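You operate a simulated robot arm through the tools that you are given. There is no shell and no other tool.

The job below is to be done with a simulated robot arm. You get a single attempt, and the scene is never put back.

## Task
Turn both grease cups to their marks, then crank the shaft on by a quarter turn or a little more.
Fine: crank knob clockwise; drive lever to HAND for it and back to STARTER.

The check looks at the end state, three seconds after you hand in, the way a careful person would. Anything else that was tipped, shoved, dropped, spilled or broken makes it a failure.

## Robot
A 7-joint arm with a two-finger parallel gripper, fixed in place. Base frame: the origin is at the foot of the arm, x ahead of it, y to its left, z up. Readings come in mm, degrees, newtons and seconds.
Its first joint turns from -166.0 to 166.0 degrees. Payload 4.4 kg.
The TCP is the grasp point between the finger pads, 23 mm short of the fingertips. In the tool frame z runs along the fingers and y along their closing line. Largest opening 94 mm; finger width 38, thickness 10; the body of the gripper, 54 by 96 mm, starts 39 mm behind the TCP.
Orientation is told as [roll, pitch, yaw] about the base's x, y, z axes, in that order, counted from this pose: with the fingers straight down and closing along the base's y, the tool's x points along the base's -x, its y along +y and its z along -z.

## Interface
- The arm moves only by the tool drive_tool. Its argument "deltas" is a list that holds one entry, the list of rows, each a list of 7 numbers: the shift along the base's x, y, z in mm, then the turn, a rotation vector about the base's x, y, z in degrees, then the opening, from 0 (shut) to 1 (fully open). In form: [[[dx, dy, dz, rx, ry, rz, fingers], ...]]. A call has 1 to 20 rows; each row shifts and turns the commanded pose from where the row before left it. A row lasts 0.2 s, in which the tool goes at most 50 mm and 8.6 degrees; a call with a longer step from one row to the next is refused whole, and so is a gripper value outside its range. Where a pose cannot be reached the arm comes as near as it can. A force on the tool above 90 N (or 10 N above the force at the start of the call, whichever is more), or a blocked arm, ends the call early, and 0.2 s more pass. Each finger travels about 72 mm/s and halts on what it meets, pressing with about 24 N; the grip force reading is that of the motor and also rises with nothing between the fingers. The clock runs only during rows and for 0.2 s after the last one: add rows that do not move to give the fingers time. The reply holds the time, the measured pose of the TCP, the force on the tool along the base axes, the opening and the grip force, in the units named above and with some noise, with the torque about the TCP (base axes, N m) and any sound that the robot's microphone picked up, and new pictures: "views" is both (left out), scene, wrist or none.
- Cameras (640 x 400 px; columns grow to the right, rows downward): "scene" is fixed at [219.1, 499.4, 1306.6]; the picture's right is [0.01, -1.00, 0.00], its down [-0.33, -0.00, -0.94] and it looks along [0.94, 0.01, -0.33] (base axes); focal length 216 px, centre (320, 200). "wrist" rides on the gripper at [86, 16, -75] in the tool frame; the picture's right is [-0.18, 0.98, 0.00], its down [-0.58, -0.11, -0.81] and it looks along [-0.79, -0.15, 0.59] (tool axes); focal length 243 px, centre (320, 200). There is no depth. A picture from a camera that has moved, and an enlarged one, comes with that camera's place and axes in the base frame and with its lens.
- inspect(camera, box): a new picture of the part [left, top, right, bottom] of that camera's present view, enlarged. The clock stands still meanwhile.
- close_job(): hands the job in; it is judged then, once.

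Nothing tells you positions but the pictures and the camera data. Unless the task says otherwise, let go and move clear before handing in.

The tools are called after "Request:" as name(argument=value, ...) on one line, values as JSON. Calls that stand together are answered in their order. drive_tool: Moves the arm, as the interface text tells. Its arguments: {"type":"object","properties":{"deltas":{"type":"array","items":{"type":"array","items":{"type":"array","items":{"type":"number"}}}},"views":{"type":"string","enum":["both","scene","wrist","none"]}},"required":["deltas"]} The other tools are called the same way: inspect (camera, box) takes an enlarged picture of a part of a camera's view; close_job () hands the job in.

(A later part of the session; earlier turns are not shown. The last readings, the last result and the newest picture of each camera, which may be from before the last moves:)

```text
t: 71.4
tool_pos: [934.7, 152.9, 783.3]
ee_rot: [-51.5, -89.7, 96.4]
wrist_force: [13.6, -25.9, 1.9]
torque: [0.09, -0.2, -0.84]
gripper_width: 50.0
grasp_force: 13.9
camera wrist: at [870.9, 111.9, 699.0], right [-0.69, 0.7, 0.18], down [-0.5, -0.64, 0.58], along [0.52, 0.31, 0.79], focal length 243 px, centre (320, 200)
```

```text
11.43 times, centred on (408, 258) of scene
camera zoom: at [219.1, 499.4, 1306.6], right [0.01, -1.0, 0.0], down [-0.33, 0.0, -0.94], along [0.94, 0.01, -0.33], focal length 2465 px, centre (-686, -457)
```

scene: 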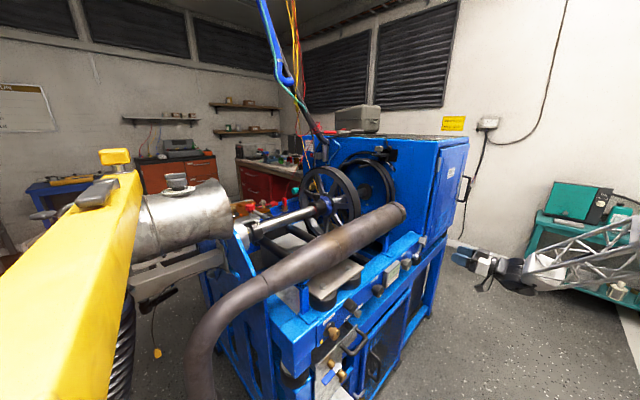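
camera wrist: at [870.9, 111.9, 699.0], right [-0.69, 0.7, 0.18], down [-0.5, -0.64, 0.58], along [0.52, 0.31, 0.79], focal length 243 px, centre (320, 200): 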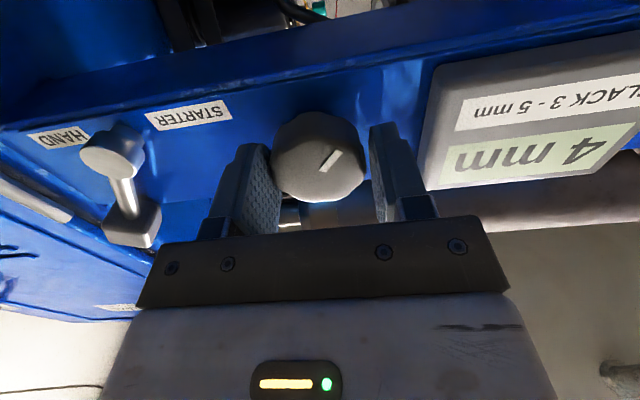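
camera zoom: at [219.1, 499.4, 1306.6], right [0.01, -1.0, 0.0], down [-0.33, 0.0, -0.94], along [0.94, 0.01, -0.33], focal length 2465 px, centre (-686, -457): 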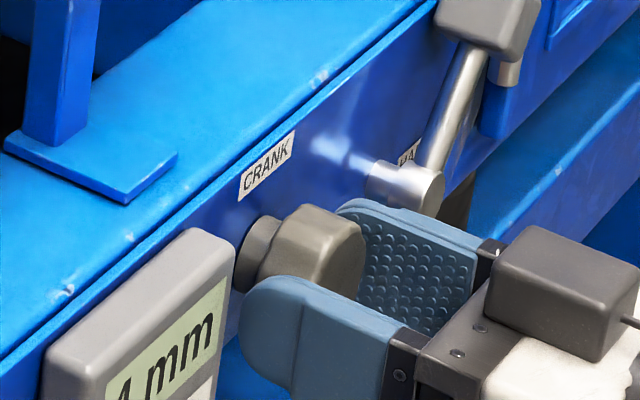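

Only the left finger is touching; the knob is ~1.5 mm toward the lever side. I'll shift the tool that way and let the grip close fully.

Request:
drive_tool(deltas=[[[1.1, -1.1, 0, 0, 0, 0, 0.4], [0.3, -0.3, 0, 0, 0, 0, 0.4], [0, 0, 0, 0, 0, 0, 0.4], [0, 0, 0, 0, 0, 0, 0.4]]], views="wrist")

Request:
inspect(camera="wrist", box=[200, 80, 440, 230])

```text
t: 72.4
tool_pos: [936.6, 151.4, 783.8]
ee_rot: [-29.6, -89.7, 74.6]
wrist_force: [-18.1, -7.1, 2.3]
torque: [0.15, -0.23, 0.3]
gripper_width: 47.4
grasp_force: 44.9
camera wrist: at [872.0, 111.0, 698.3], right [-0.69, 0.7, 0.18], down [-0.49, -0.64, 0.58], along [0.52, 0.32, 0.79], focal length 243 px, centre (320, 200)
```

wrist: 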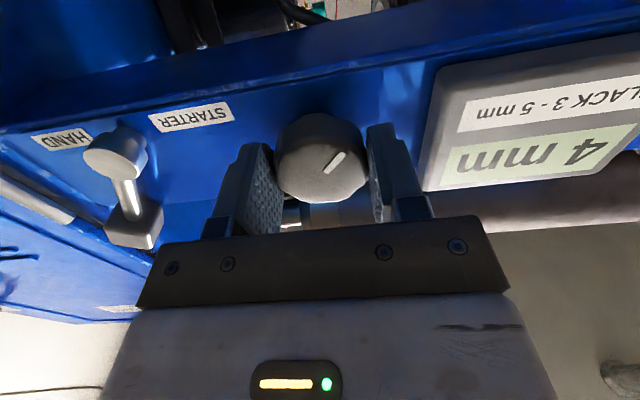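

```text
2.67 times, centred on (320, 155) of wrist
camera zoom: at [872.0, 111.0, 698.3], right [-0.69, 0.7, 0.18], down [-0.49, -0.64, 0.58], along [0.52, 0.32, 0.79], focal length 647 px, centre (320, 320)
```

zoom: 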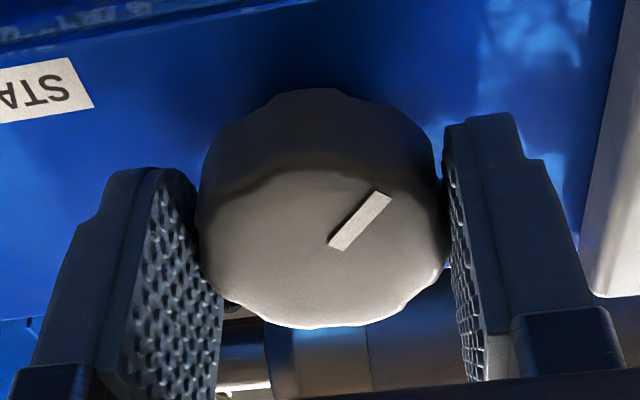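

The knob is gripped at 47 mm. I'll turn it clockwise 24° first and watch the wheel to learn the ratio.

Request:
drive_tool(deltas=[[[0, 0, 0, 4.24, 4.24, 0, 0.4], [0, 0, 0, 4.24, 4.24, 0, 0.4], [0, 0, 0, 4.24, 4.24, 0, 0.4], [0, 0, 0, 4.24, 4.24, 0, 0.4], [0, 0, 0, 0, 0, 0, 0.4]]], views="both")

Request:
inspect(camera="wrist", box=[200, 80, 440, 230])

Request:
inspect(camera="scene", box=[290, 160, 370, 210])

Request:
inspect(camera="scene", box=[220, 200, 284, 240])

```text
t: 73.6
tool_pos: [936.2, 152.8, 783.7]
ee_rot: [89.4, -66.1, -44.4]
wrist_force: [-55.6, 19.9, 6.4]
torque: [0.63, -0.86, 1.34]
gripper_width: 47.0
grasp_force: 44.7
camera wrist: at [848.0, 135.1, 713.1], right [-0.58, 0.58, 0.57], down [-0.33, -0.81, 0.49], along [0.74, 0.1, 0.66], focal length 243 px, centre (320, 200)
```

scene: 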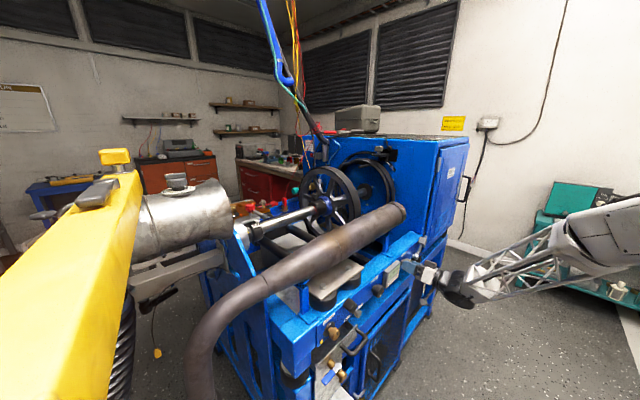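
wrist: 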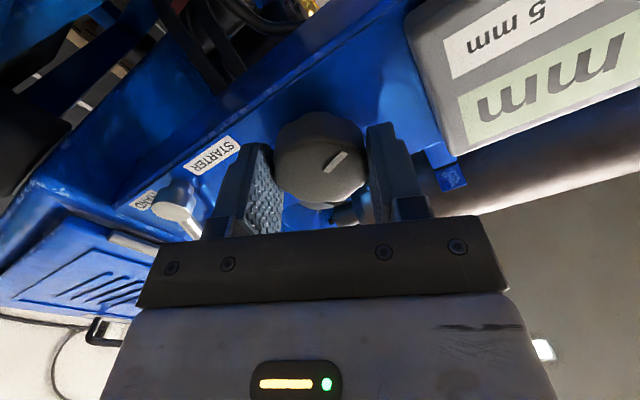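

```text
2.67 times, centred on (320, 155) of wrist
camera zoom: at [848.0, 135.1, 713.1], right [-0.58, 0.58, 0.57], down [-0.33, -0.81, 0.49], along [0.74, 0.1, 0.66], focal length 647 px, centre (320, 320)
```

zoom: 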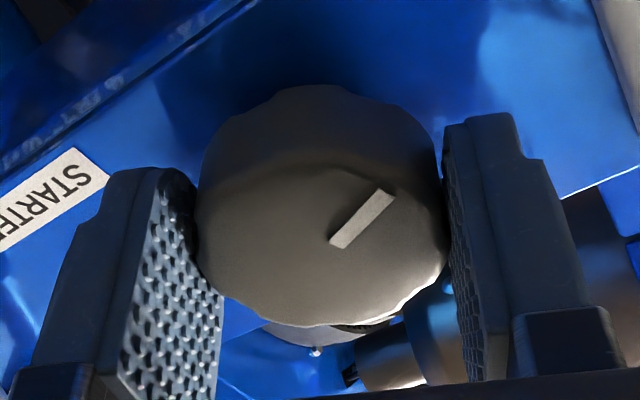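

```text
8.00 times, centred on (330, 185) of scene
camera zoom: at [219.1, 499.4, 1306.6], right [0.01, -1.0, 0.0], down [-0.33, 0.0, -0.94], along [0.94, 0.01, -0.33], focal length 1726 px, centre (240, 320)
```

zoom: 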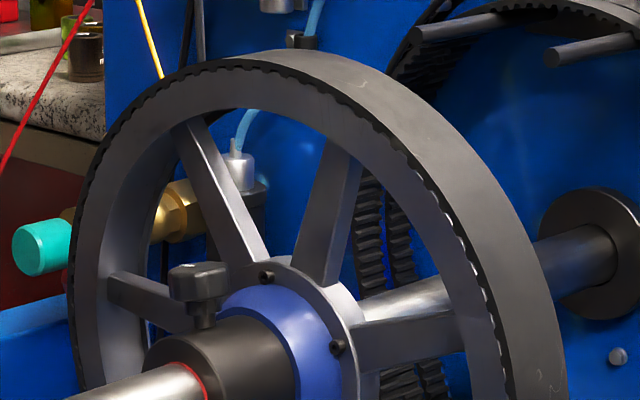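

```text
10.00 times, centred on (252, 220) of scene
camera zoom: at [219.1, 499.4, 1306.6], right [0.01, -1.0, 0.0], down [-0.33, 0.0, -0.94], along [0.94, 0.01, -0.33], focal length 2157 px, centre (1000, 0)
```

zoom: 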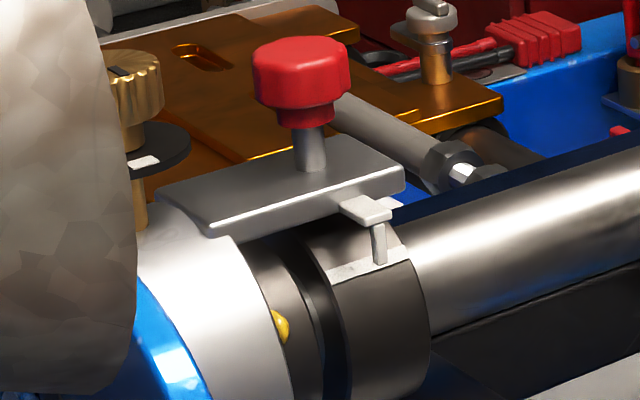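

The wheel is turning, apparently by around half the knob angle, and a grease bead shows at the tail bearing too. I'll relieve the side load and continue clockwise another 36°.

Request:
drive_tool(deltas=[[[-1.0, 0.7, 0, 0, 0, 0, 0.4], [-0.2, 0.2, 0, 4.24, 4.24, 0, 0.4], [-0.2, 0.2, 0, 4.24, 4.24, 0, 0.4], [0, 0, 0, 4.24, 4.24, 0, 0.4], [0, 0, 0, 4.24, 4.24, 0, 0.4], [0, 0, 0, 4.24, 4.24, 0, 0.4], [0, 0, 0, 4.24, 4.24, 0, 0.4], [0, 0, 0, 0, 0, 0, 0.4]]], views="wrist")

Request:
inspect(camera="wrist", box=[200, 80, 440, 230])

Request:
inspect(camera="scene", box=[290, 160, 370, 210])

Request:
inspect(camera="scene", box=[220, 200, 284, 240])

```text
t: 75.4
tool_pos: [936.4, 152.7, 784.7]
ee_rot: [89.9, -30.2, -44.8]
wrist_force: [-35.2, 18.0, 10.8]
torque: [0.2, -0.12, 1.27]
gripper_width: 47.3
grasp_force: 45.8
camera wrist: at [825.0, 158.3, 757.0], right [-0.24, 0.24, 0.94], down [-0.17, -0.96, 0.2], along [0.96, -0.12, 0.27], focal length 243 px, centre (320, 200)
```

wrist: 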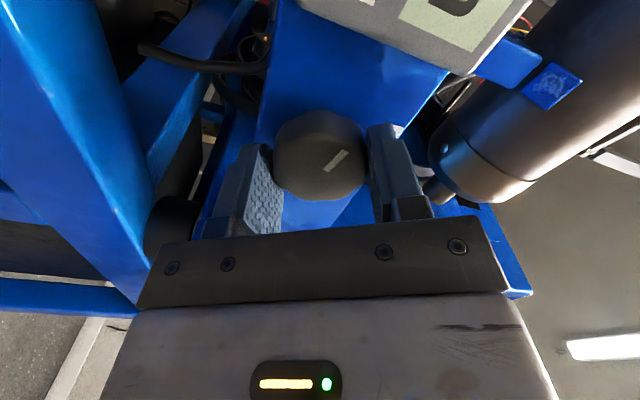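

```text
2.67 times, centred on (320, 155) of wrist
camera zoom: at [825.0, 158.3, 757.0], right [-0.24, 0.24, 0.94], down [-0.17, -0.96, 0.2], along [0.96, -0.12, 0.27], focal length 647 px, centre (320, 320)
```

zoom: 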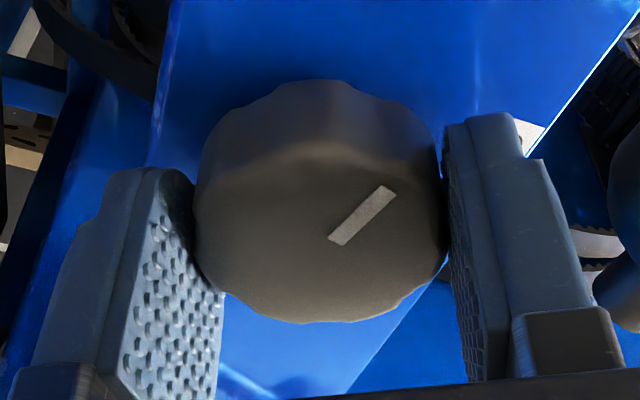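

```text
8.00 times, centred on (330, 185) of scene
camera zoom: at [219.1, 499.4, 1306.6], right [0.01, -1.0, 0.0], down [-0.33, 0.0, -0.94], along [0.94, 0.01, -0.33], focal length 1726 px, centre (240, 320)
```

zoom: 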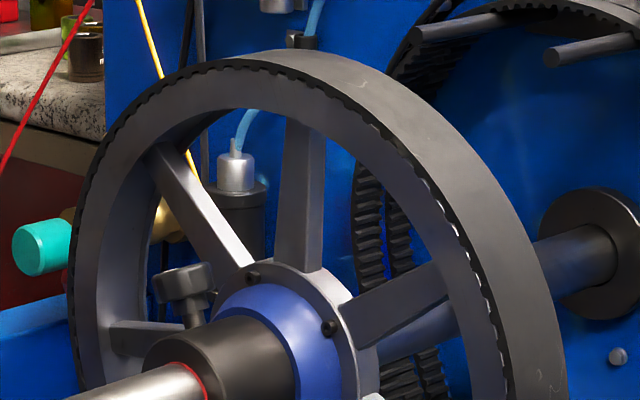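

```text
10.00 times, centred on (252, 220) of scene
camera zoom: at [219.1, 499.4, 1306.6], right [0.01, -1.0, 0.0], down [-0.33, 0.0, -0.94], along [0.94, 0.01, -0.33], focal length 2157 px, centre (1000, 0)
```

zoom: 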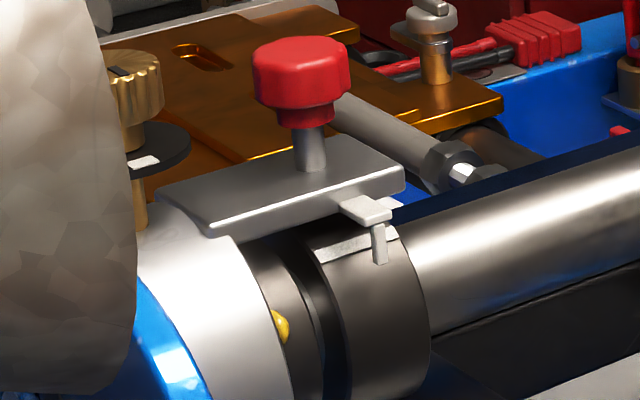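

The knob-to-shaft ratio looks like about 2:1 (60° knob gave roughly 28° at the wheel), so I need around 190–200° of knob travel in all. I'll continue clockwise.

Request:
drive_tool(deltas=[[[-0.7, 0.5, 0.3, 0, 0, 0, 0.4], [0, 0, 0, 4.24, 4.24, 0, 0.4], [0, 0, 0, 4.24, 4.24, 0, 0.4], [0, 0, 0, 4.24, 4.24, 0, 0.4], [0, 0, 0, 4.24, 4.24, 0, 0.4], [0, 0, 0, 4.24, 4.24, 0, 0.4], [0, 0, 0, 0, 0, 0, 0.4]]], views="none")

Request:
inspect(camera="scene", box=[290, 160, 370, 210])

```text
t: 77.0
tool_pos: [935.4, 152.5, 785.1]
ee_rot: [89.9, -0.3, -44.9]
wrist_force: [26.2, 7.2, -4.6]
torque: [0.07, 0.12, -0.43]
gripper_width: 46.9
grasp_force: 44.7
```

```text
8.00 times, centred on (330, 185) of scene
camera zoom: at [219.1, 499.4, 1306.6], right [0.01, -1.0, 0.0], down [-0.33, 0.0, -0.94], along [0.94, 0.01, -0.33], focal length 1726 px, centre (240, 320)
```

zoom: 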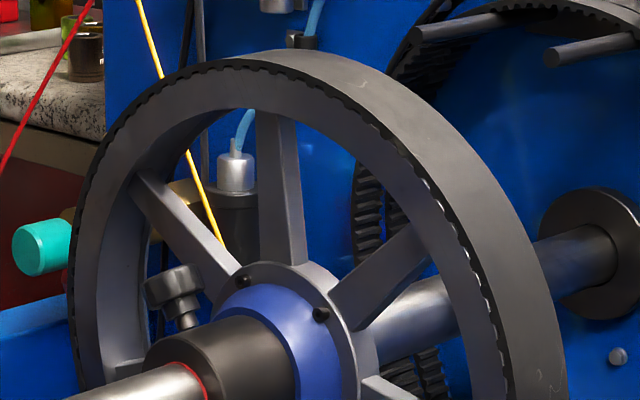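

About 90° of knob has given roughly 43° at the wheel. I'll keep going another 60° in the same grip.

Request:
drive_tool(deltas=[[[0.4, 0.1, 0, 0, 0, 0, 0.4], [0, 0, 0, 4.24, 4.24, 0, 0.4], [0, 0, 0, 4.24, 4.24, 0, 0.4], [0, 0, 0, 4.24, 4.24, 0, 0.4], [0, 0, 0, 4.24, 4.24, 0, 0.4], [0, 0, 0, 4.24, 4.24, 0, 0.4], [0, 0, 0, 0, 0, 0, 0.4]]], views="none")

Request:
inspect(camera="scene", box=[290, 160, 370, 210])

Request:
inspect(camera="wrist", box=[200, 80, 440, 230])

```text
t: 78.6
tool_pos: [935.7, 153.3, 785.0]
ee_rot: [90.0, 29.7, -44.8]
wrist_force: [15.9, -5.7, 10.9]
torque: [-0.06, 0.17, -0.88]
gripper_width: 47.1
grasp_force: 45.2
```

```text
8.00 times, centred on (330, 185) of scene
camera zoom: at [219.1, 499.4, 1306.6], right [0.01, -1.0, 0.0], down [-0.33, 0.0, -0.94], along [0.94, 0.01, -0.33], focal length 1726 px, centre (240, 320)
```

zoom: 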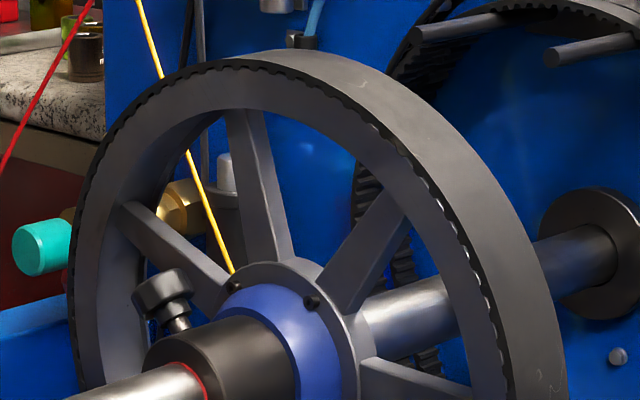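

```text
2.67 times, centred on (320, 155) of wrist
camera zoom: at [837.1, 147.5, 843.1], right [0.46, -0.46, 0.76], down [-0.25, -0.89, -0.38], along [0.85, -0.01, -0.52], focal length 647 px, centre (320, 320)
```

zoom: 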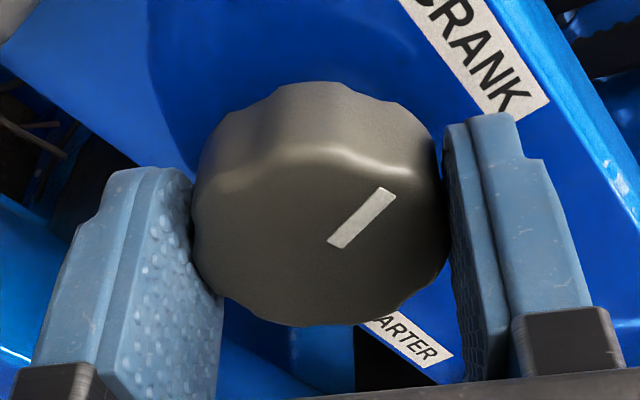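

Measuring the spokes carefully, 120° of knob has given about 41°, so the ratio is about 3:1 and I'll need roughly 285–300° of knob for a bit over a quarter turn. I'll turn 30° more in this grip, then re-grip.

Request:
drive_tool(deltas=[[[0.2, 0, 0.2, 0, 0, 0, 0.4], [0, 0, 0, 4.24, 4.24, 0, 0.4], [0, 0, 0, 4.24, 4.24, 0, 0.4], [0, 0, 0, 4.24, 4.24, 0, 0.4], [0, 0, 0, 4.24, 4.24, 0, 0.4], [0, 0, 0, 4.24, 4.24, 0, 0.4], [0, 0, 0, 0, 0, 0, 0.4]]], views="wrist")

Request:
inspect(camera="scene", box=[290, 160, 370, 210])

Request:
inspect(camera="scene", box=[220, 200, 284, 240])

```text
t: 80.2
tool_pos: [935.9, 152.5, 785.4]
ee_rot: [90.2, 59.7, -44.6]
wrist_force: [8.8, -4.0, 12.6]
torque: [0.78, -0.66, 0.49]
gripper_width: 47.0
grasp_force: 45.0
camera wrist: at [862.7, 120.4, 869.1], right [0.67, -0.66, 0.33], down [-0.43, -0.71, -0.56], along [0.61, 0.23, -0.76], focal length 243 px, centre (320, 200)
```

wrist: 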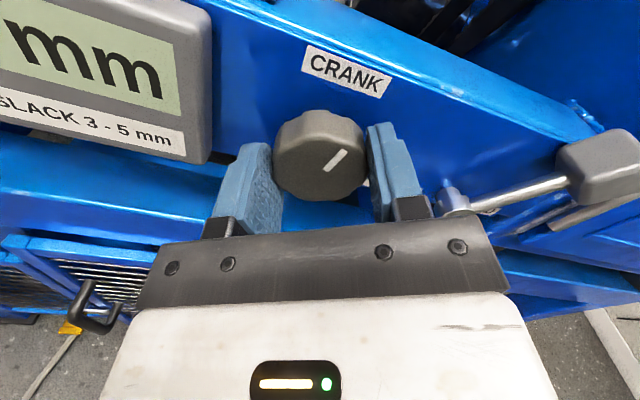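

```text
8.00 times, centred on (330, 185) of scene
camera zoom: at [219.1, 499.4, 1306.6], right [0.01, -1.0, 0.0], down [-0.33, 0.0, -0.94], along [0.94, 0.01, -0.33], focal length 1726 px, centre (240, 320)
```

zoom: 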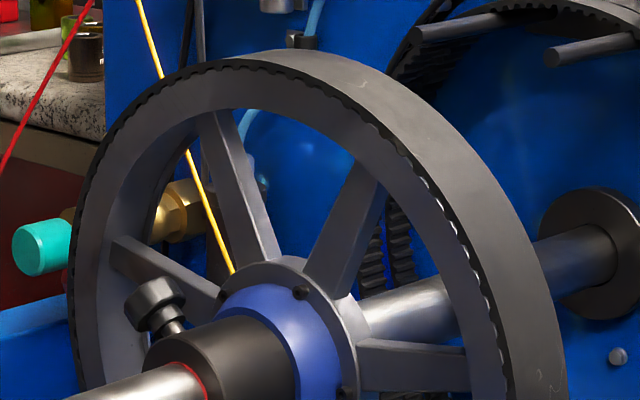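

```text
10.00 times, centred on (252, 220) of scene
camera zoom: at [219.1, 499.4, 1306.6], right [0.01, -1.0, 0.0], down [-0.33, 0.0, -0.94], along [0.94, 0.01, -0.33], focal length 2157 px, centre (1000, 0)
```

zoom: 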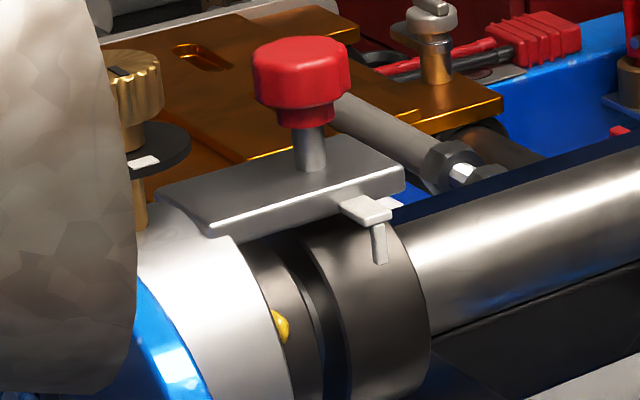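

The spoke pattern has advanced exactly one spoke; the left and right spokes are not collinear, so the wheel has seven spokes and 150° of knob is about 51°. I need roughly 138° more knob, so I'll open, roll the wrist back in place, and re-grip.

Request:
drive_tool(deltas=[[[0, 0, 0, 0, 0, 0, 0.6], [0, 0, 0, 0, 0, 0, 0.72], [0, 0, 0, 0, 0, 0, 0.72], [0, 0, 0, -5.74, -5.74, 0, 0.72], [0, 0, 0, -5.74, -5.74, 0, 0.72], [0, 0, 0, -5.74, -5.74, 0, 0.72], [0, 0, 0, -5.74, -5.74, 0, 0.72], [0, 0, 0, -5.74, -5.74, 0, 0.72], [0, 0, 0, -5.74, -5.74, 0, 0.72], [0, 0, 0, -5.74, -5.74, 0, 0.72], [0, 0, 0, -5.74, -5.74, 0, 0.72], [0, 0, 0, -5.74, -5.74, 0, 0.72], [0, 0, 0, -5.74, -5.74, 0, 0.72], [0, 0, 0, -5.74, -5.74, 0, 0.72], [0, 0, 0, -5.74, -5.74, 0, 0.72], [0, 0, 0, -5.74, -5.74, 0, 0.72], [0, 0, 0, -5.74, -5.74, 0, 0.72], [0, 0, 0, -5.74, -5.74, 0, 0.72], [0, 0, 0, -5.74, -5.74, 0, 0.72], [0, 0, 0, -5.74, -5.74, 0, 0.72]]], views="wrist")

Request:
inspect(camera="wrist", box=[200, 80, 440, 230])

Request:
inspect(camera="scene", box=[290, 160, 370, 210])

```text
t: 84.4
tool_pos: [934.7, 152.6, 784.0]
ee_rot: [88.9, -78.4, -44.1]
wrist_force: [0.3, -0.1, 0.1]
torque: [-0.01, -0.03, 0.0]
gripper_width: 68.0
grasp_force: 0.1
camera wrist: at [859.4, 123.8, 704.6], right [-0.65, 0.66, 0.38], down [-0.41, -0.73, 0.55], along [0.64, 0.2, 0.74], focal length 243 px, centre (320, 200)
```

wrist: 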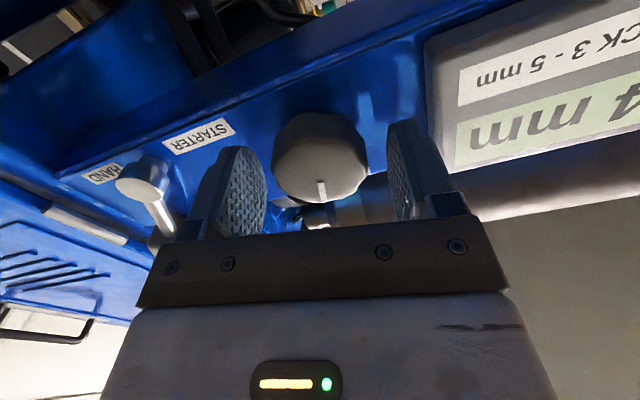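

```text
2.67 times, centred on (320, 155) of wrist
camera zoom: at [859.4, 123.8, 704.6], right [-0.65, 0.66, 0.38], down [-0.41, -0.73, 0.55], along [0.64, 0.2, 0.74], focal length 647 px, centre (320, 320)
```

zoom: 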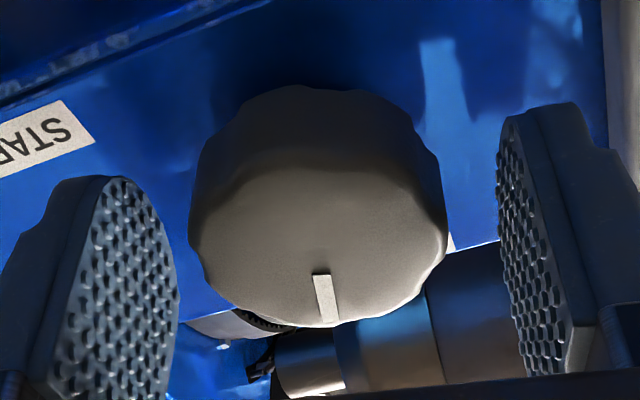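

```text
8.00 times, centred on (330, 185) of scene
camera zoom: at [219.1, 499.4, 1306.6], right [0.01, -1.0, 0.0], down [-0.33, 0.0, -0.94], along [0.94, 0.01, -0.33], focal length 1726 px, centre (240, 320)
```

zoom: 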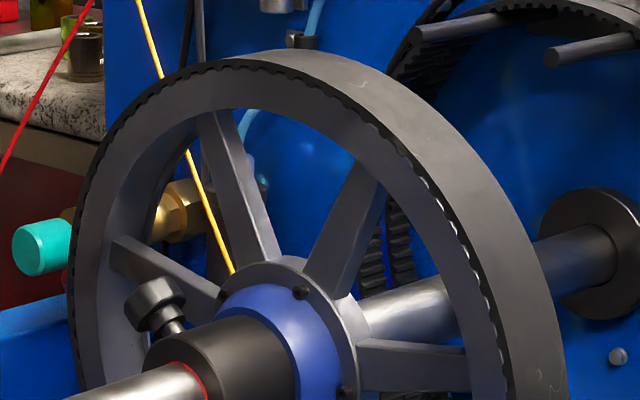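

The wheel held its position while I rolled back. I'll re-centre by ~1.5 mm and close on the knob again.

Request:
drive_tool(deltas=[[[1.1, -1.1, 0.5, 0, 0, 0, 0.72], [0, 0, 0, 0, 0, 0, 0.55], [0, 0, 0, 0, 0, 0, 0.4], [0, 0, 0, 0, 0, 0, 0.4], [0, 0, 0, 0, 0, 0, 0.4]]], views="none")

```text
t: 85.6
tool_pos: [934.8, 152.2, 785.8]
ee_rot: [89.1, -78.2, -44.1]
wrist_force: [-28.2, 15.0, 9.8]
torque: [0.28, -0.29, 0.72]
gripper_width: 47.5
grasp_force: 45.0
```

Gripped at 47.5 mm. I'll ease the side load and continue clockwise.

Request:
drive_tool(deltas=[[[-0.7, 0.5, 0.2, 0, 0, 0, 0.4], [0, 0, 0, 4.24, 4.24, 0, 0.4], [0, 0, 0, 4.24, 4.24, 0, 0.4], [0, 0, 0, 4.24, 4.24, 0, 0.4], [0, 0, 0, 4.24, 4.24, 0, 0.4], [0, 0, 0, 4.24, 4.24, 0, 0.4], [0, 0, 0, 4.24, 4.24, 0, 0.4], [0, 0, 0, 4.24, 4.24, 0, 0.4], [0, 0, 0, 4.24, 4.24, 0, 0.4], [0, 0, 0, 0, 0, 0, 0.4]]], views="none")

Request:
inspect(camera="scene", box=[290, 160, 370, 210])

Request:
inspect(camera="wrist", box=[200, 80, 440, 230])

```text
t: 87.8
tool_pos: [935.3, 152.1, 784.6]
ee_rot: [89.7, -30.1, -44.9]
wrist_force: [30.3, -2.2, -13.9]
torque: [0.03, 0.05, -0.77]
gripper_width: 47.4
grasp_force: 45.3
```

```text
8.00 times, centred on (330, 185) of scene
camera zoom: at [219.1, 499.4, 1306.6], right [0.01, -1.0, 0.0], down [-0.33, 0.0, -0.94], along [0.94, 0.01, -0.33], focal length 1726 px, centre (240, 320)
```

zoom: 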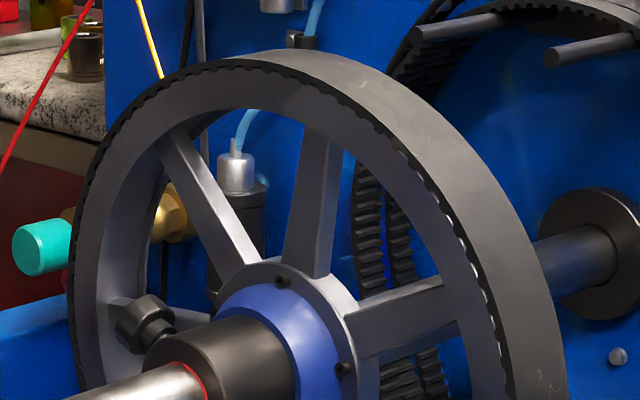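

```text
2.67 times, centred on (320, 155) of wrist
camera zoom: at [825.2, 158.4, 757.3], right [-0.24, 0.24, 0.94], down [-0.18, -0.96, 0.2], along [0.96, -0.12, 0.27], focal length 647 px, centre (320, 320)
```

zoom: 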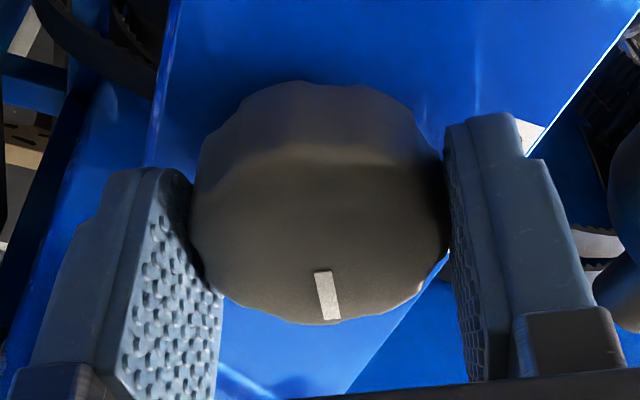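

Progress is consistent (~66° of shaft). I'll continue clockwise another 48° with a small load relief.

Request:
drive_tool(deltas=[[[0.6, -0.1, -0.3, 0, 0, 0, 0.4], [0, 0, 0, 4.24, 4.24, 0, 0.4], [0, 0, 0, 4.24, 4.24, 0, 0.4], [0, 0, 0, 4.24, 4.24, 0, 0.4], [0, 0, 0, 4.24, 4.24, 0, 0.4], [0, 0, 0, 4.24, 4.24, 0, 0.4], [0, 0, 0, 4.24, 4.24, 0, 0.4], [0, 0, 0, 4.24, 4.24, 0, 0.4], [0, 0, 0, 4.24, 4.24, 0, 0.4], [0, 0, 0, 0, 0, 0, 0.4]]], views="none")

Request:
inspect(camera="scene", box=[290, 160, 370, 210])

```text
t: 90.0
tool_pos: [935.9, 153.3, 785.3]
ee_rot: [89.9, 17.8, -44.9]
wrist_force: [7.6, -8.4, -10.6]
torque: [-0.23, 0.38, -0.41]
gripper_width: 47.2
grasp_force: 45.1
```

```text
8.00 times, centred on (330, 185) of scene
camera zoom: at [219.1, 499.4, 1306.6], right [0.01, -1.0, 0.0], down [-0.33, 0.0, -0.94], along [0.94, 0.01, -0.33], focal length 1726 px, centre (240, 320)
```

zoom: 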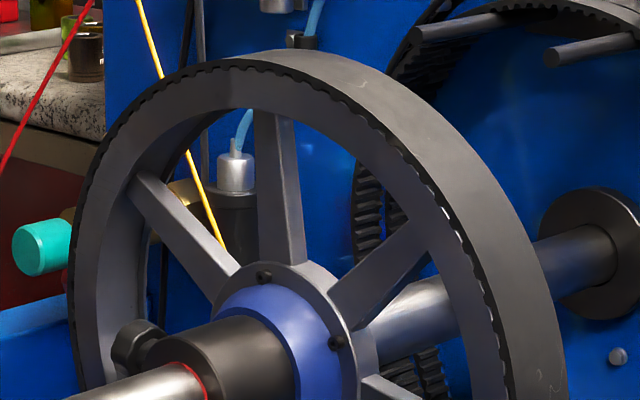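

Shaft is at about 82° now. I'll add 42–44° more knob to finish a little past a quarter turn.

Request:
drive_tool(deltas=[[[0.1, -0.1, -0.1, 4.24, 4.24, 0, 0.4], [0, 0, 0, 4.24, 4.24, 0, 0.4], [0, 0, 0, 4.24, 4.24, 0, 0.4], [0, 0, 0, 4.24, 4.24, 0, 0.4], [0, 0, 0, 4.24, 4.24, 0, 0.4], [0, 0, 0, 4.24, 4.24, 0, 0.4], [0, 0, 0, 4.24, 4.24, 0, 0.4], [0, 0, 0, 1.2, 1.2, 0, 0.4], [0, 0, 0, 0, 0, 0, 0.4]]], views="both")

Request:
inspect(camera="scene", box=[290, 160, 370, 210])

```text
t: 92.0
tool_pos: [935.3, 153.7, 784.7]
ee_rot: [90.2, 61.5, -44.6]
wrist_force: [-11.9, 10.4, -6.7]
torque: [-0.36, 0.51, 0.17]
gripper_width: 47.5
grasp_force: 45.2
camera wrist: at [865.0, 119.0, 869.6], right [0.67, -0.67, 0.31], down [-0.44, -0.7, -0.56], along [0.59, 0.24, -0.77], focal length 243 px, centre (320, 200)
```

scene: 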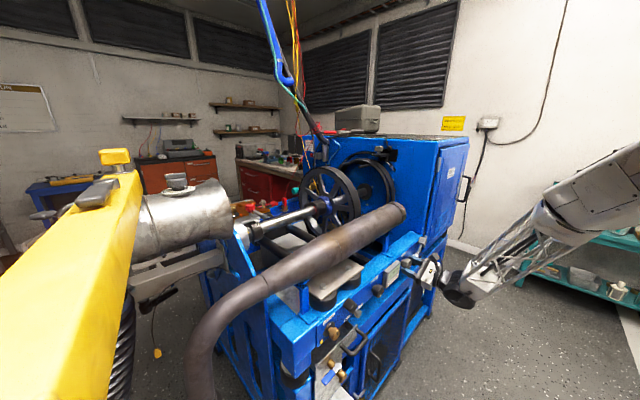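
wrist: 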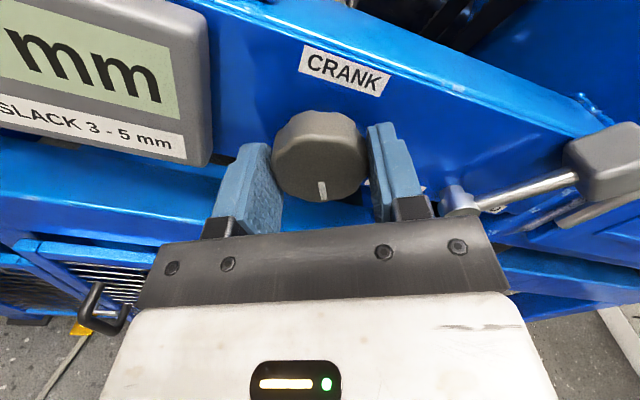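

```text
8.00 times, centred on (330, 185) of scene
camera zoom: at [219.1, 499.4, 1306.6], right [0.01, -1.0, 0.0], down [-0.33, 0.0, -0.94], along [0.94, 0.01, -0.33], focal length 1726 px, centre (240, 320)
```

zoom: 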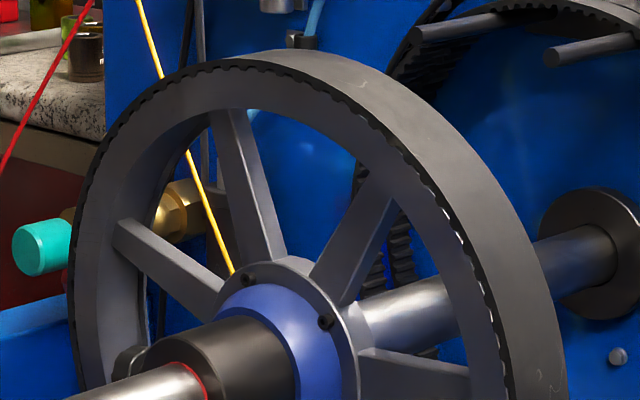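

Total knob travel is about 290°, and the spoke pattern agrees with roughly 97° at the shaft. I'll release, back straight off and confirm nothing springs back, then roll the wrist level for the lever.

Request:
drive_tool(deltas=[[[0, 0, 0, 0, 0, 0, 0.6], [0, 0, 0, 0, 0, 0, 0.72], [0, 0, 0, 0, 0, 0, 0.72], [-8, -8, 0, 0, 0, 0, 0.72], [-15, -15, 0, 0, 0, 0, 0.72], [-18, -18, 0, 0, 0, 0, 0.72], [-18, -18, 0, 0, 0, 0, 0.72], [0, 0, 0, -5.8, -5.8, 0, 0.72], [0, 0, 0, -5.8, -5.8, 0, 0.72], [0, 0, 0, -5.8, -5.8, 0, 0.72], [0, 0, 0, -5.8, -5.8, 0, 0.72], [0, 0, 0, -5.8, -5.8, 0, 0.72], [0, 0, 0, -5.8, -5.8, 0, 0.72], [0, 0, 0, -5.8, -5.8, 0, 0.72], [0, 0, 0, -5.8, -5.8, 0, 0.72], [0, 0, 0, -5.8, -5.8, 0, 0.72], [0, 0, 0, -5.8, -5.8, 0, 0.72], [0, 0, 0, -5.8, -5.8, 0, 0.72], [0, 0, 0, -5.8, -5.8, 0, 0.72], [0, 0, 0, 0, 0, 0, 0.72]]], views="both")

Request:
inspect(camera="scene", box=[290, 160, 370, 210])

Request:
inspect(camera="scene", box=[380, 220, 460, 270])

```text
t: 96.2
tool_pos: [876.6, 93.5, 784.9]
ee_rot: [89.8, -37.2, -44.8]
wrist_force: [-0.3, 0.3, 0.2]
torque: [0.01, -0.02, -0.01]
gripper_width: 67.7
grasp_force: 0.1
camera wrist: at [769.0, 96.2, 747.4], right [-0.31, 0.32, 0.89], down [-0.19, -0.94, 0.27], along [0.93, -0.09, 0.36], focal length 243 px, centre (320, 200)
```

scene: 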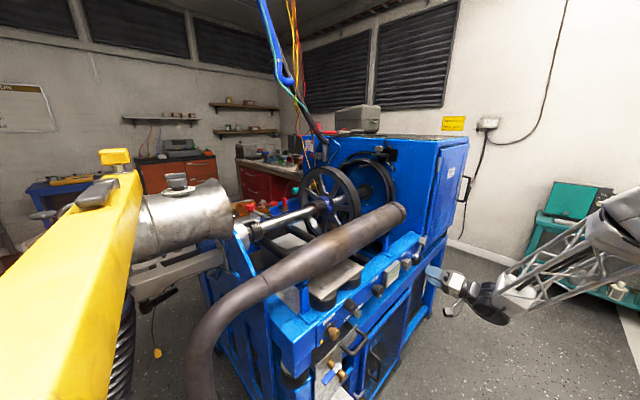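
wrist: 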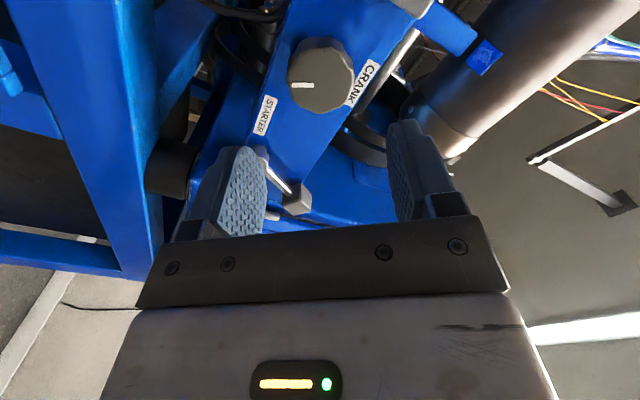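

```text
8.00 times, centred on (330, 185) of scene
camera zoom: at [219.1, 499.4, 1306.6], right [0.01, -1.0, 0.0], down [-0.33, 0.0, -0.94], along [0.94, 0.01, -0.33], focal length 1726 px, centre (240, 320)
```

zoom: 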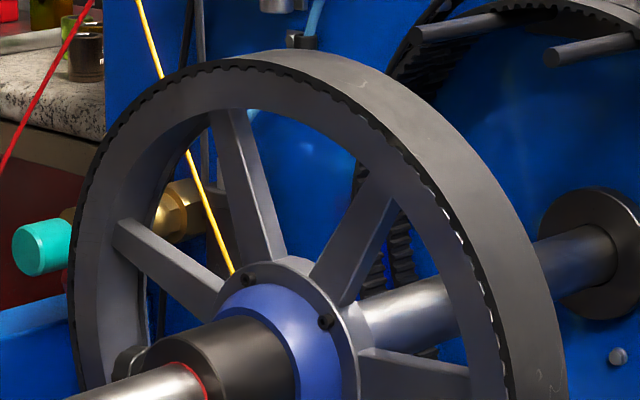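

```text
8.00 times, centred on (420, 245) of scene
camera zoom: at [219.1, 499.4, 1306.6], right [0.01, -1.0, 0.0], down [-0.33, 0.0, -0.94], along [0.94, 0.01, -0.33], focal length 1726 px, centre (-480, -160)
```

zoom: 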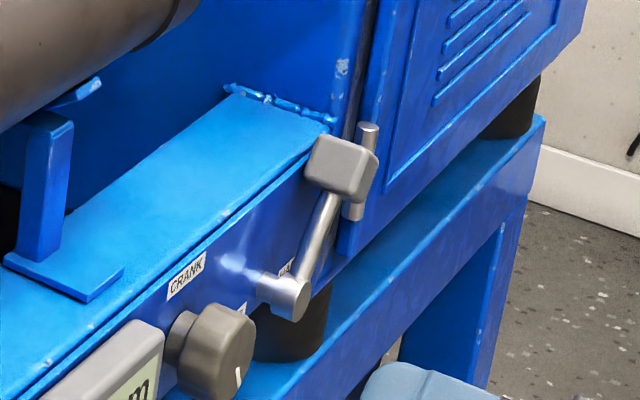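

The wheel held at about 97–99°, so the quarter turn is done. Now I'll roll level and move in front of the lever handle at HAND.

Request:
drive_tool(deltas=[[[14.9, -14.9, 6.7, -5.35, -5.35, 0, 0.64], [14.9, -14.9, 6.7, -5.35, -5.35, 0, 0.64], [14.9, -14.9, 6.7, -5.35, -5.35, 0, 0.64], [14.9, -14.9, 6.7, -5.35, -5.35, 0, 0.64], [14.9, -14.9, 6.7, -5.35, -5.35, 0, 0.64], [14.9, -14.9, 6.7, -5.35, -5.35, 0, 0.64], [14.9, -14.9, 6.7, -5.35, -5.35, 0, 0.64], [0, 0, 0, 0, 0, 0, 0.64]]], views="wrist")

Request:
inspect(camera="wrist", box=[180, 0, 420, 150])

```text
t: 98.0
tool_pos: [979.9, -14.6, 832.4]
ee_rot: [-34.9, -89.8, 79.8]
wrist_force: [-0.8, 0.2, -0.5]
torque: [0.03, 0.0, 0.04]
gripper_width: 60.3
grasp_force: 0.0
camera wrist: at [915.4, -55.3, 748.6], right [-0.69, 0.7, 0.18], down [-0.49, -0.64, 0.58], along [0.52, 0.31, 0.79], focal length 243 px, centre (320, 200)
```

wrist: 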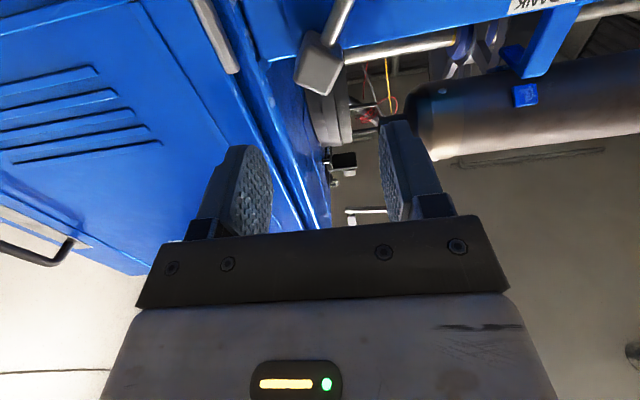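

```text
2.67 times, centred on (300, 75) of wrist
camera zoom: at [915.4, -55.3, 748.6], right [-0.69, 0.7, 0.18], down [-0.49, -0.64, 0.58], along [0.52, 0.31, 0.79], focal length 647 px, centre (373, 533)
```

zoom: 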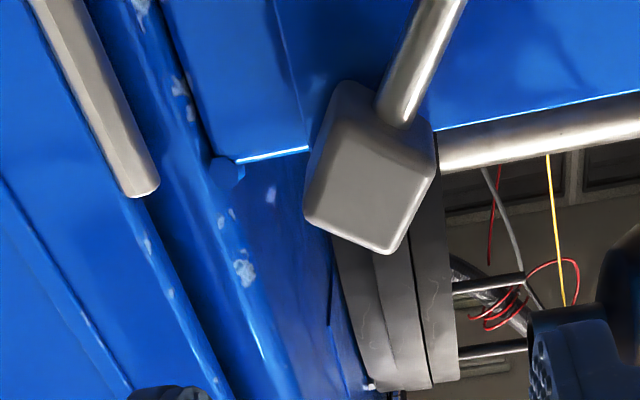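

The handle is centred in the fork at HAND. I'll advance to straddle it and then push it back toward STARTER.

Request:
drive_tool(deltas=[[[10, 10, 0, 0, 0, 0, 0.64], [10, 10, 0, 0, 0, 0, 0.64], [10, 10, 0, 0, 0, 0, 0.64], [10, 10, 0, 0, 0, 0, 0.64], [10, 10, 0, 0, 0, 0, 0.64], [10, 10, 0, 0, 0, 0, 0.64], [2, 2, 0, 0, 0, 0, 0.64], [0, 0, 0, 0, 0, 0, 0.64]]], views="wrist")

Request:
inspect(camera="wrist", box=[180, 60, 420, 210])

Request:
inspect(camera="scene", box=[380, 220, 460, 270])

```text
t: 99.8
tool_pos: [1044.2, 50.5, 832.9]
ee_rot: [-8.8, -89.7, 53.8]
wrist_force: [-0.2, 0.3, -0.6]
torque: [0.03, -0.01, -0.03]
gripper_width: 59.9
grasp_force: 0.0
camera wrist: at [979.6, 9.9, 747.4], right [-0.69, 0.7, 0.18], down [-0.49, -0.65, 0.58], along [0.53, 0.31, 0.79], focal length 243 px, centre (320, 200)
```

wrist: 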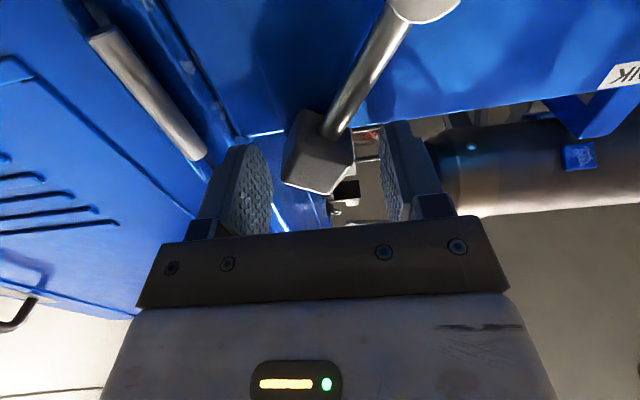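

```text
2.67 times, centred on (300, 135) of wrist
camera zoom: at [979.6, 9.9, 747.4], right [-0.69, 0.7, 0.18], down [-0.49, -0.65, 0.58], along [0.53, 0.31, 0.79], focal length 647 px, centre (373, 373)
```

zoom: 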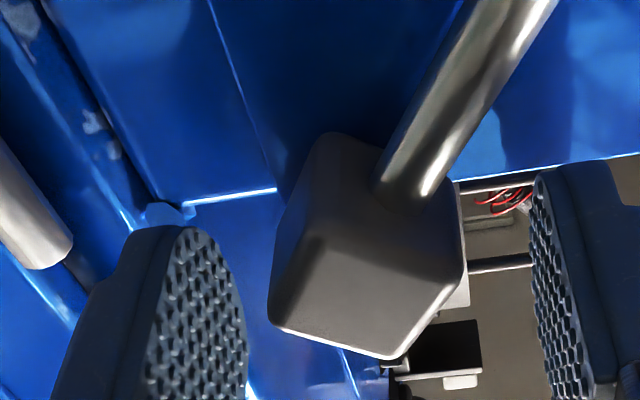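

```text
8.00 times, centred on (420, 245) of scene
camera zoom: at [219.1, 499.4, 1306.6], right [0.01, -1.0, 0.0], down [-0.33, 0.0, -0.94], along [0.94, 0.01, -0.33], focal length 1726 px, centre (-480, -160)
```

zoom: 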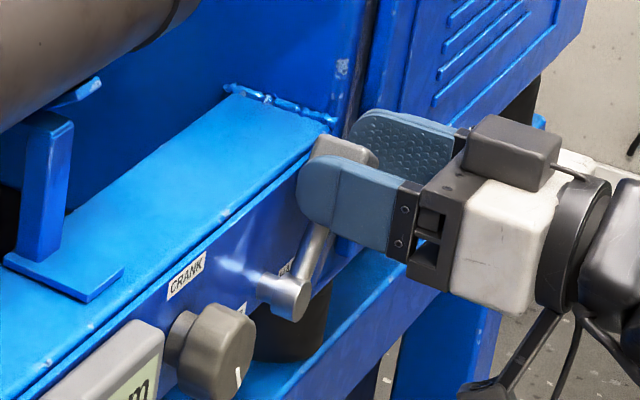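

Fork is around the handle. I'll push toward STARTER in small steps, raising a few millimetres to stay clear of the crank knob.

Request:
drive_tool(deltas=[[[-4.24, 4.24, 0.5, 0, 0, 0, 0.64], [-4.24, 4.24, 0.5, 0, 0, 0, 0.64], [-4.24, 4.24, 0.5, 0, 0, 0, 0.64], [-4.24, 4.24, 0.5, 0, 0, 0, 0.64], [-4.24, 4.24, 0.5, 0, 0, 0, 0.64], [-4.24, 4.24, 0.5, 0, 0, 0, 0.64], [-4.24, 4.24, 0.5, 0, 0, 0, 0.64], [-4.24, 4.24, 0.5, 0, 0, 0, 0.64], [-4.24, 4.24, 0, 0, 0, 0, 0.64], [-4.24, 4.24, 0, 0, 0, 0, 0.64], [0, 0, 0, 0, 0, 0, 0.64]]], views="wrist")

Request:
inspect(camera="wrist", box=[180, 20, 420, 170])

```text
t: 102.2
tool_pos: [1002.4, 93.1, 837.3]
ee_rot: [-3.9, -89.7, 48.8]
wrist_force: [1.2, 0.2, -0.4]
torque: [-0.02, 0.01, 0.01]
gripper_width: 60.8
grasp_force: 0.6
camera wrist: at [938.1, 51.6, 751.6], right [-0.69, 0.7, 0.18], down [-0.49, -0.65, 0.58], along [0.53, 0.31, 0.79], focal length 243 px, centre (320, 200)
```

wrist: 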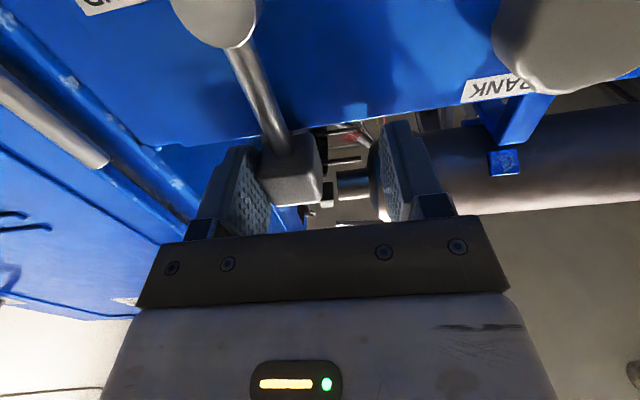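

```text
2.67 times, centred on (300, 95) of wrist
camera zoom: at [938.1, 51.6, 751.6], right [-0.69, 0.7, 0.18], down [-0.49, -0.65, 0.58], along [0.53, 0.31, 0.79], focal length 647 px, centre (373, 480)
```

zoom: 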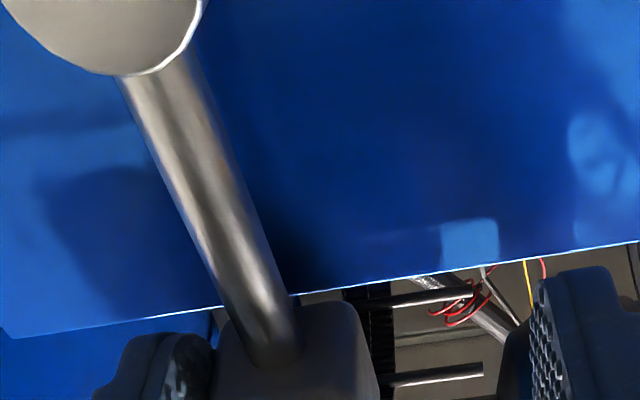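

The lever is just past vertical toward STARTER and still in contact. I'll continue the push a little further.

Request:
drive_tool(deltas=[[[-4.24, 4.24, 0, 0, 0, 0, 0.64], [-4.24, 4.24, 0, 0, 0, 0, 0.64], [-4.24, 4.24, 0, 0, 0, 0, 0.64], [-3, 3, 0, 0, 0, 0, 0.64], [0, 0, 0, 0, 0, 0, 0.64]]], views="wrist")

Request:
inspect(camera="wrist", box=[180, 20, 420, 170])

Request:
inspect(camera="scene", box=[380, 220, 460, 270])

```text
t: 103.4
tool_pos: [986.4, 107.5, 835.9]
ee_rot: [-1.5, -89.8, 46.3]
wrist_force: [1.2, 0.4, 0.0]
torque: [0.0, -0.03, -0.01]
gripper_width: 60.5
grasp_force: 0.1
camera wrist: at [922.4, 67.3, 750.9], right [-0.69, 0.7, 0.18], down [-0.49, -0.65, 0.58], along [0.53, 0.31, 0.79], focal length 243 px, centre (320, 200)
```

wrist: 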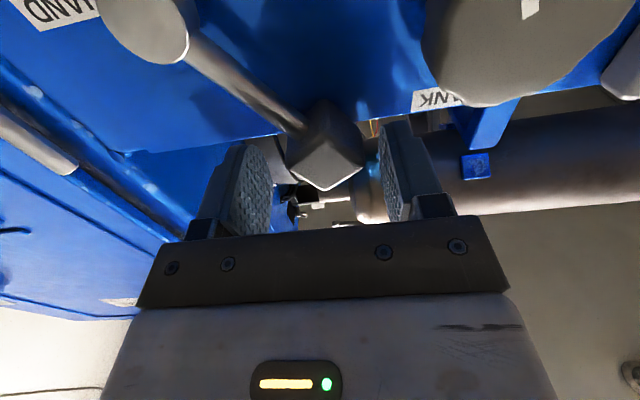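

```text
2.67 times, centred on (300, 95) of wrist
camera zoom: at [922.4, 67.3, 750.9], right [-0.69, 0.7, 0.18], down [-0.49, -0.65, 0.58], along [0.53, 0.31, 0.79], focal length 647 px, centre (373, 480)
```

zoom: 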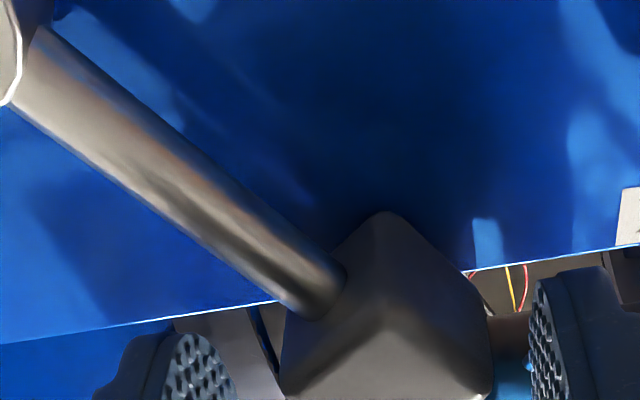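

```text
8.00 times, centred on (420, 245) of scene
camera zoom: at [219.1, 499.4, 1306.6], right [0.01, -1.0, 0.0], down [-0.33, 0.0, -0.94], along [0.94, 0.01, -0.33], focal length 1726 px, centre (-480, -160)
```

zoom: 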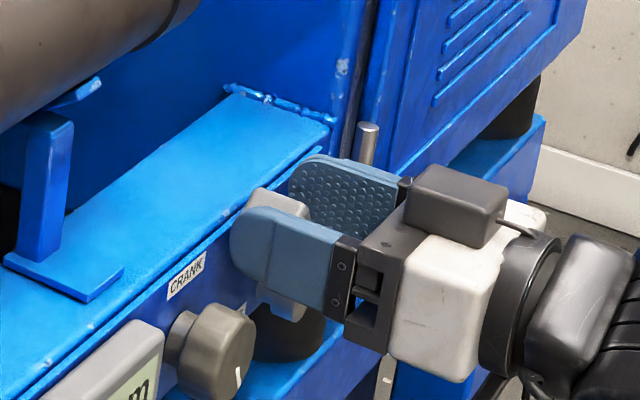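

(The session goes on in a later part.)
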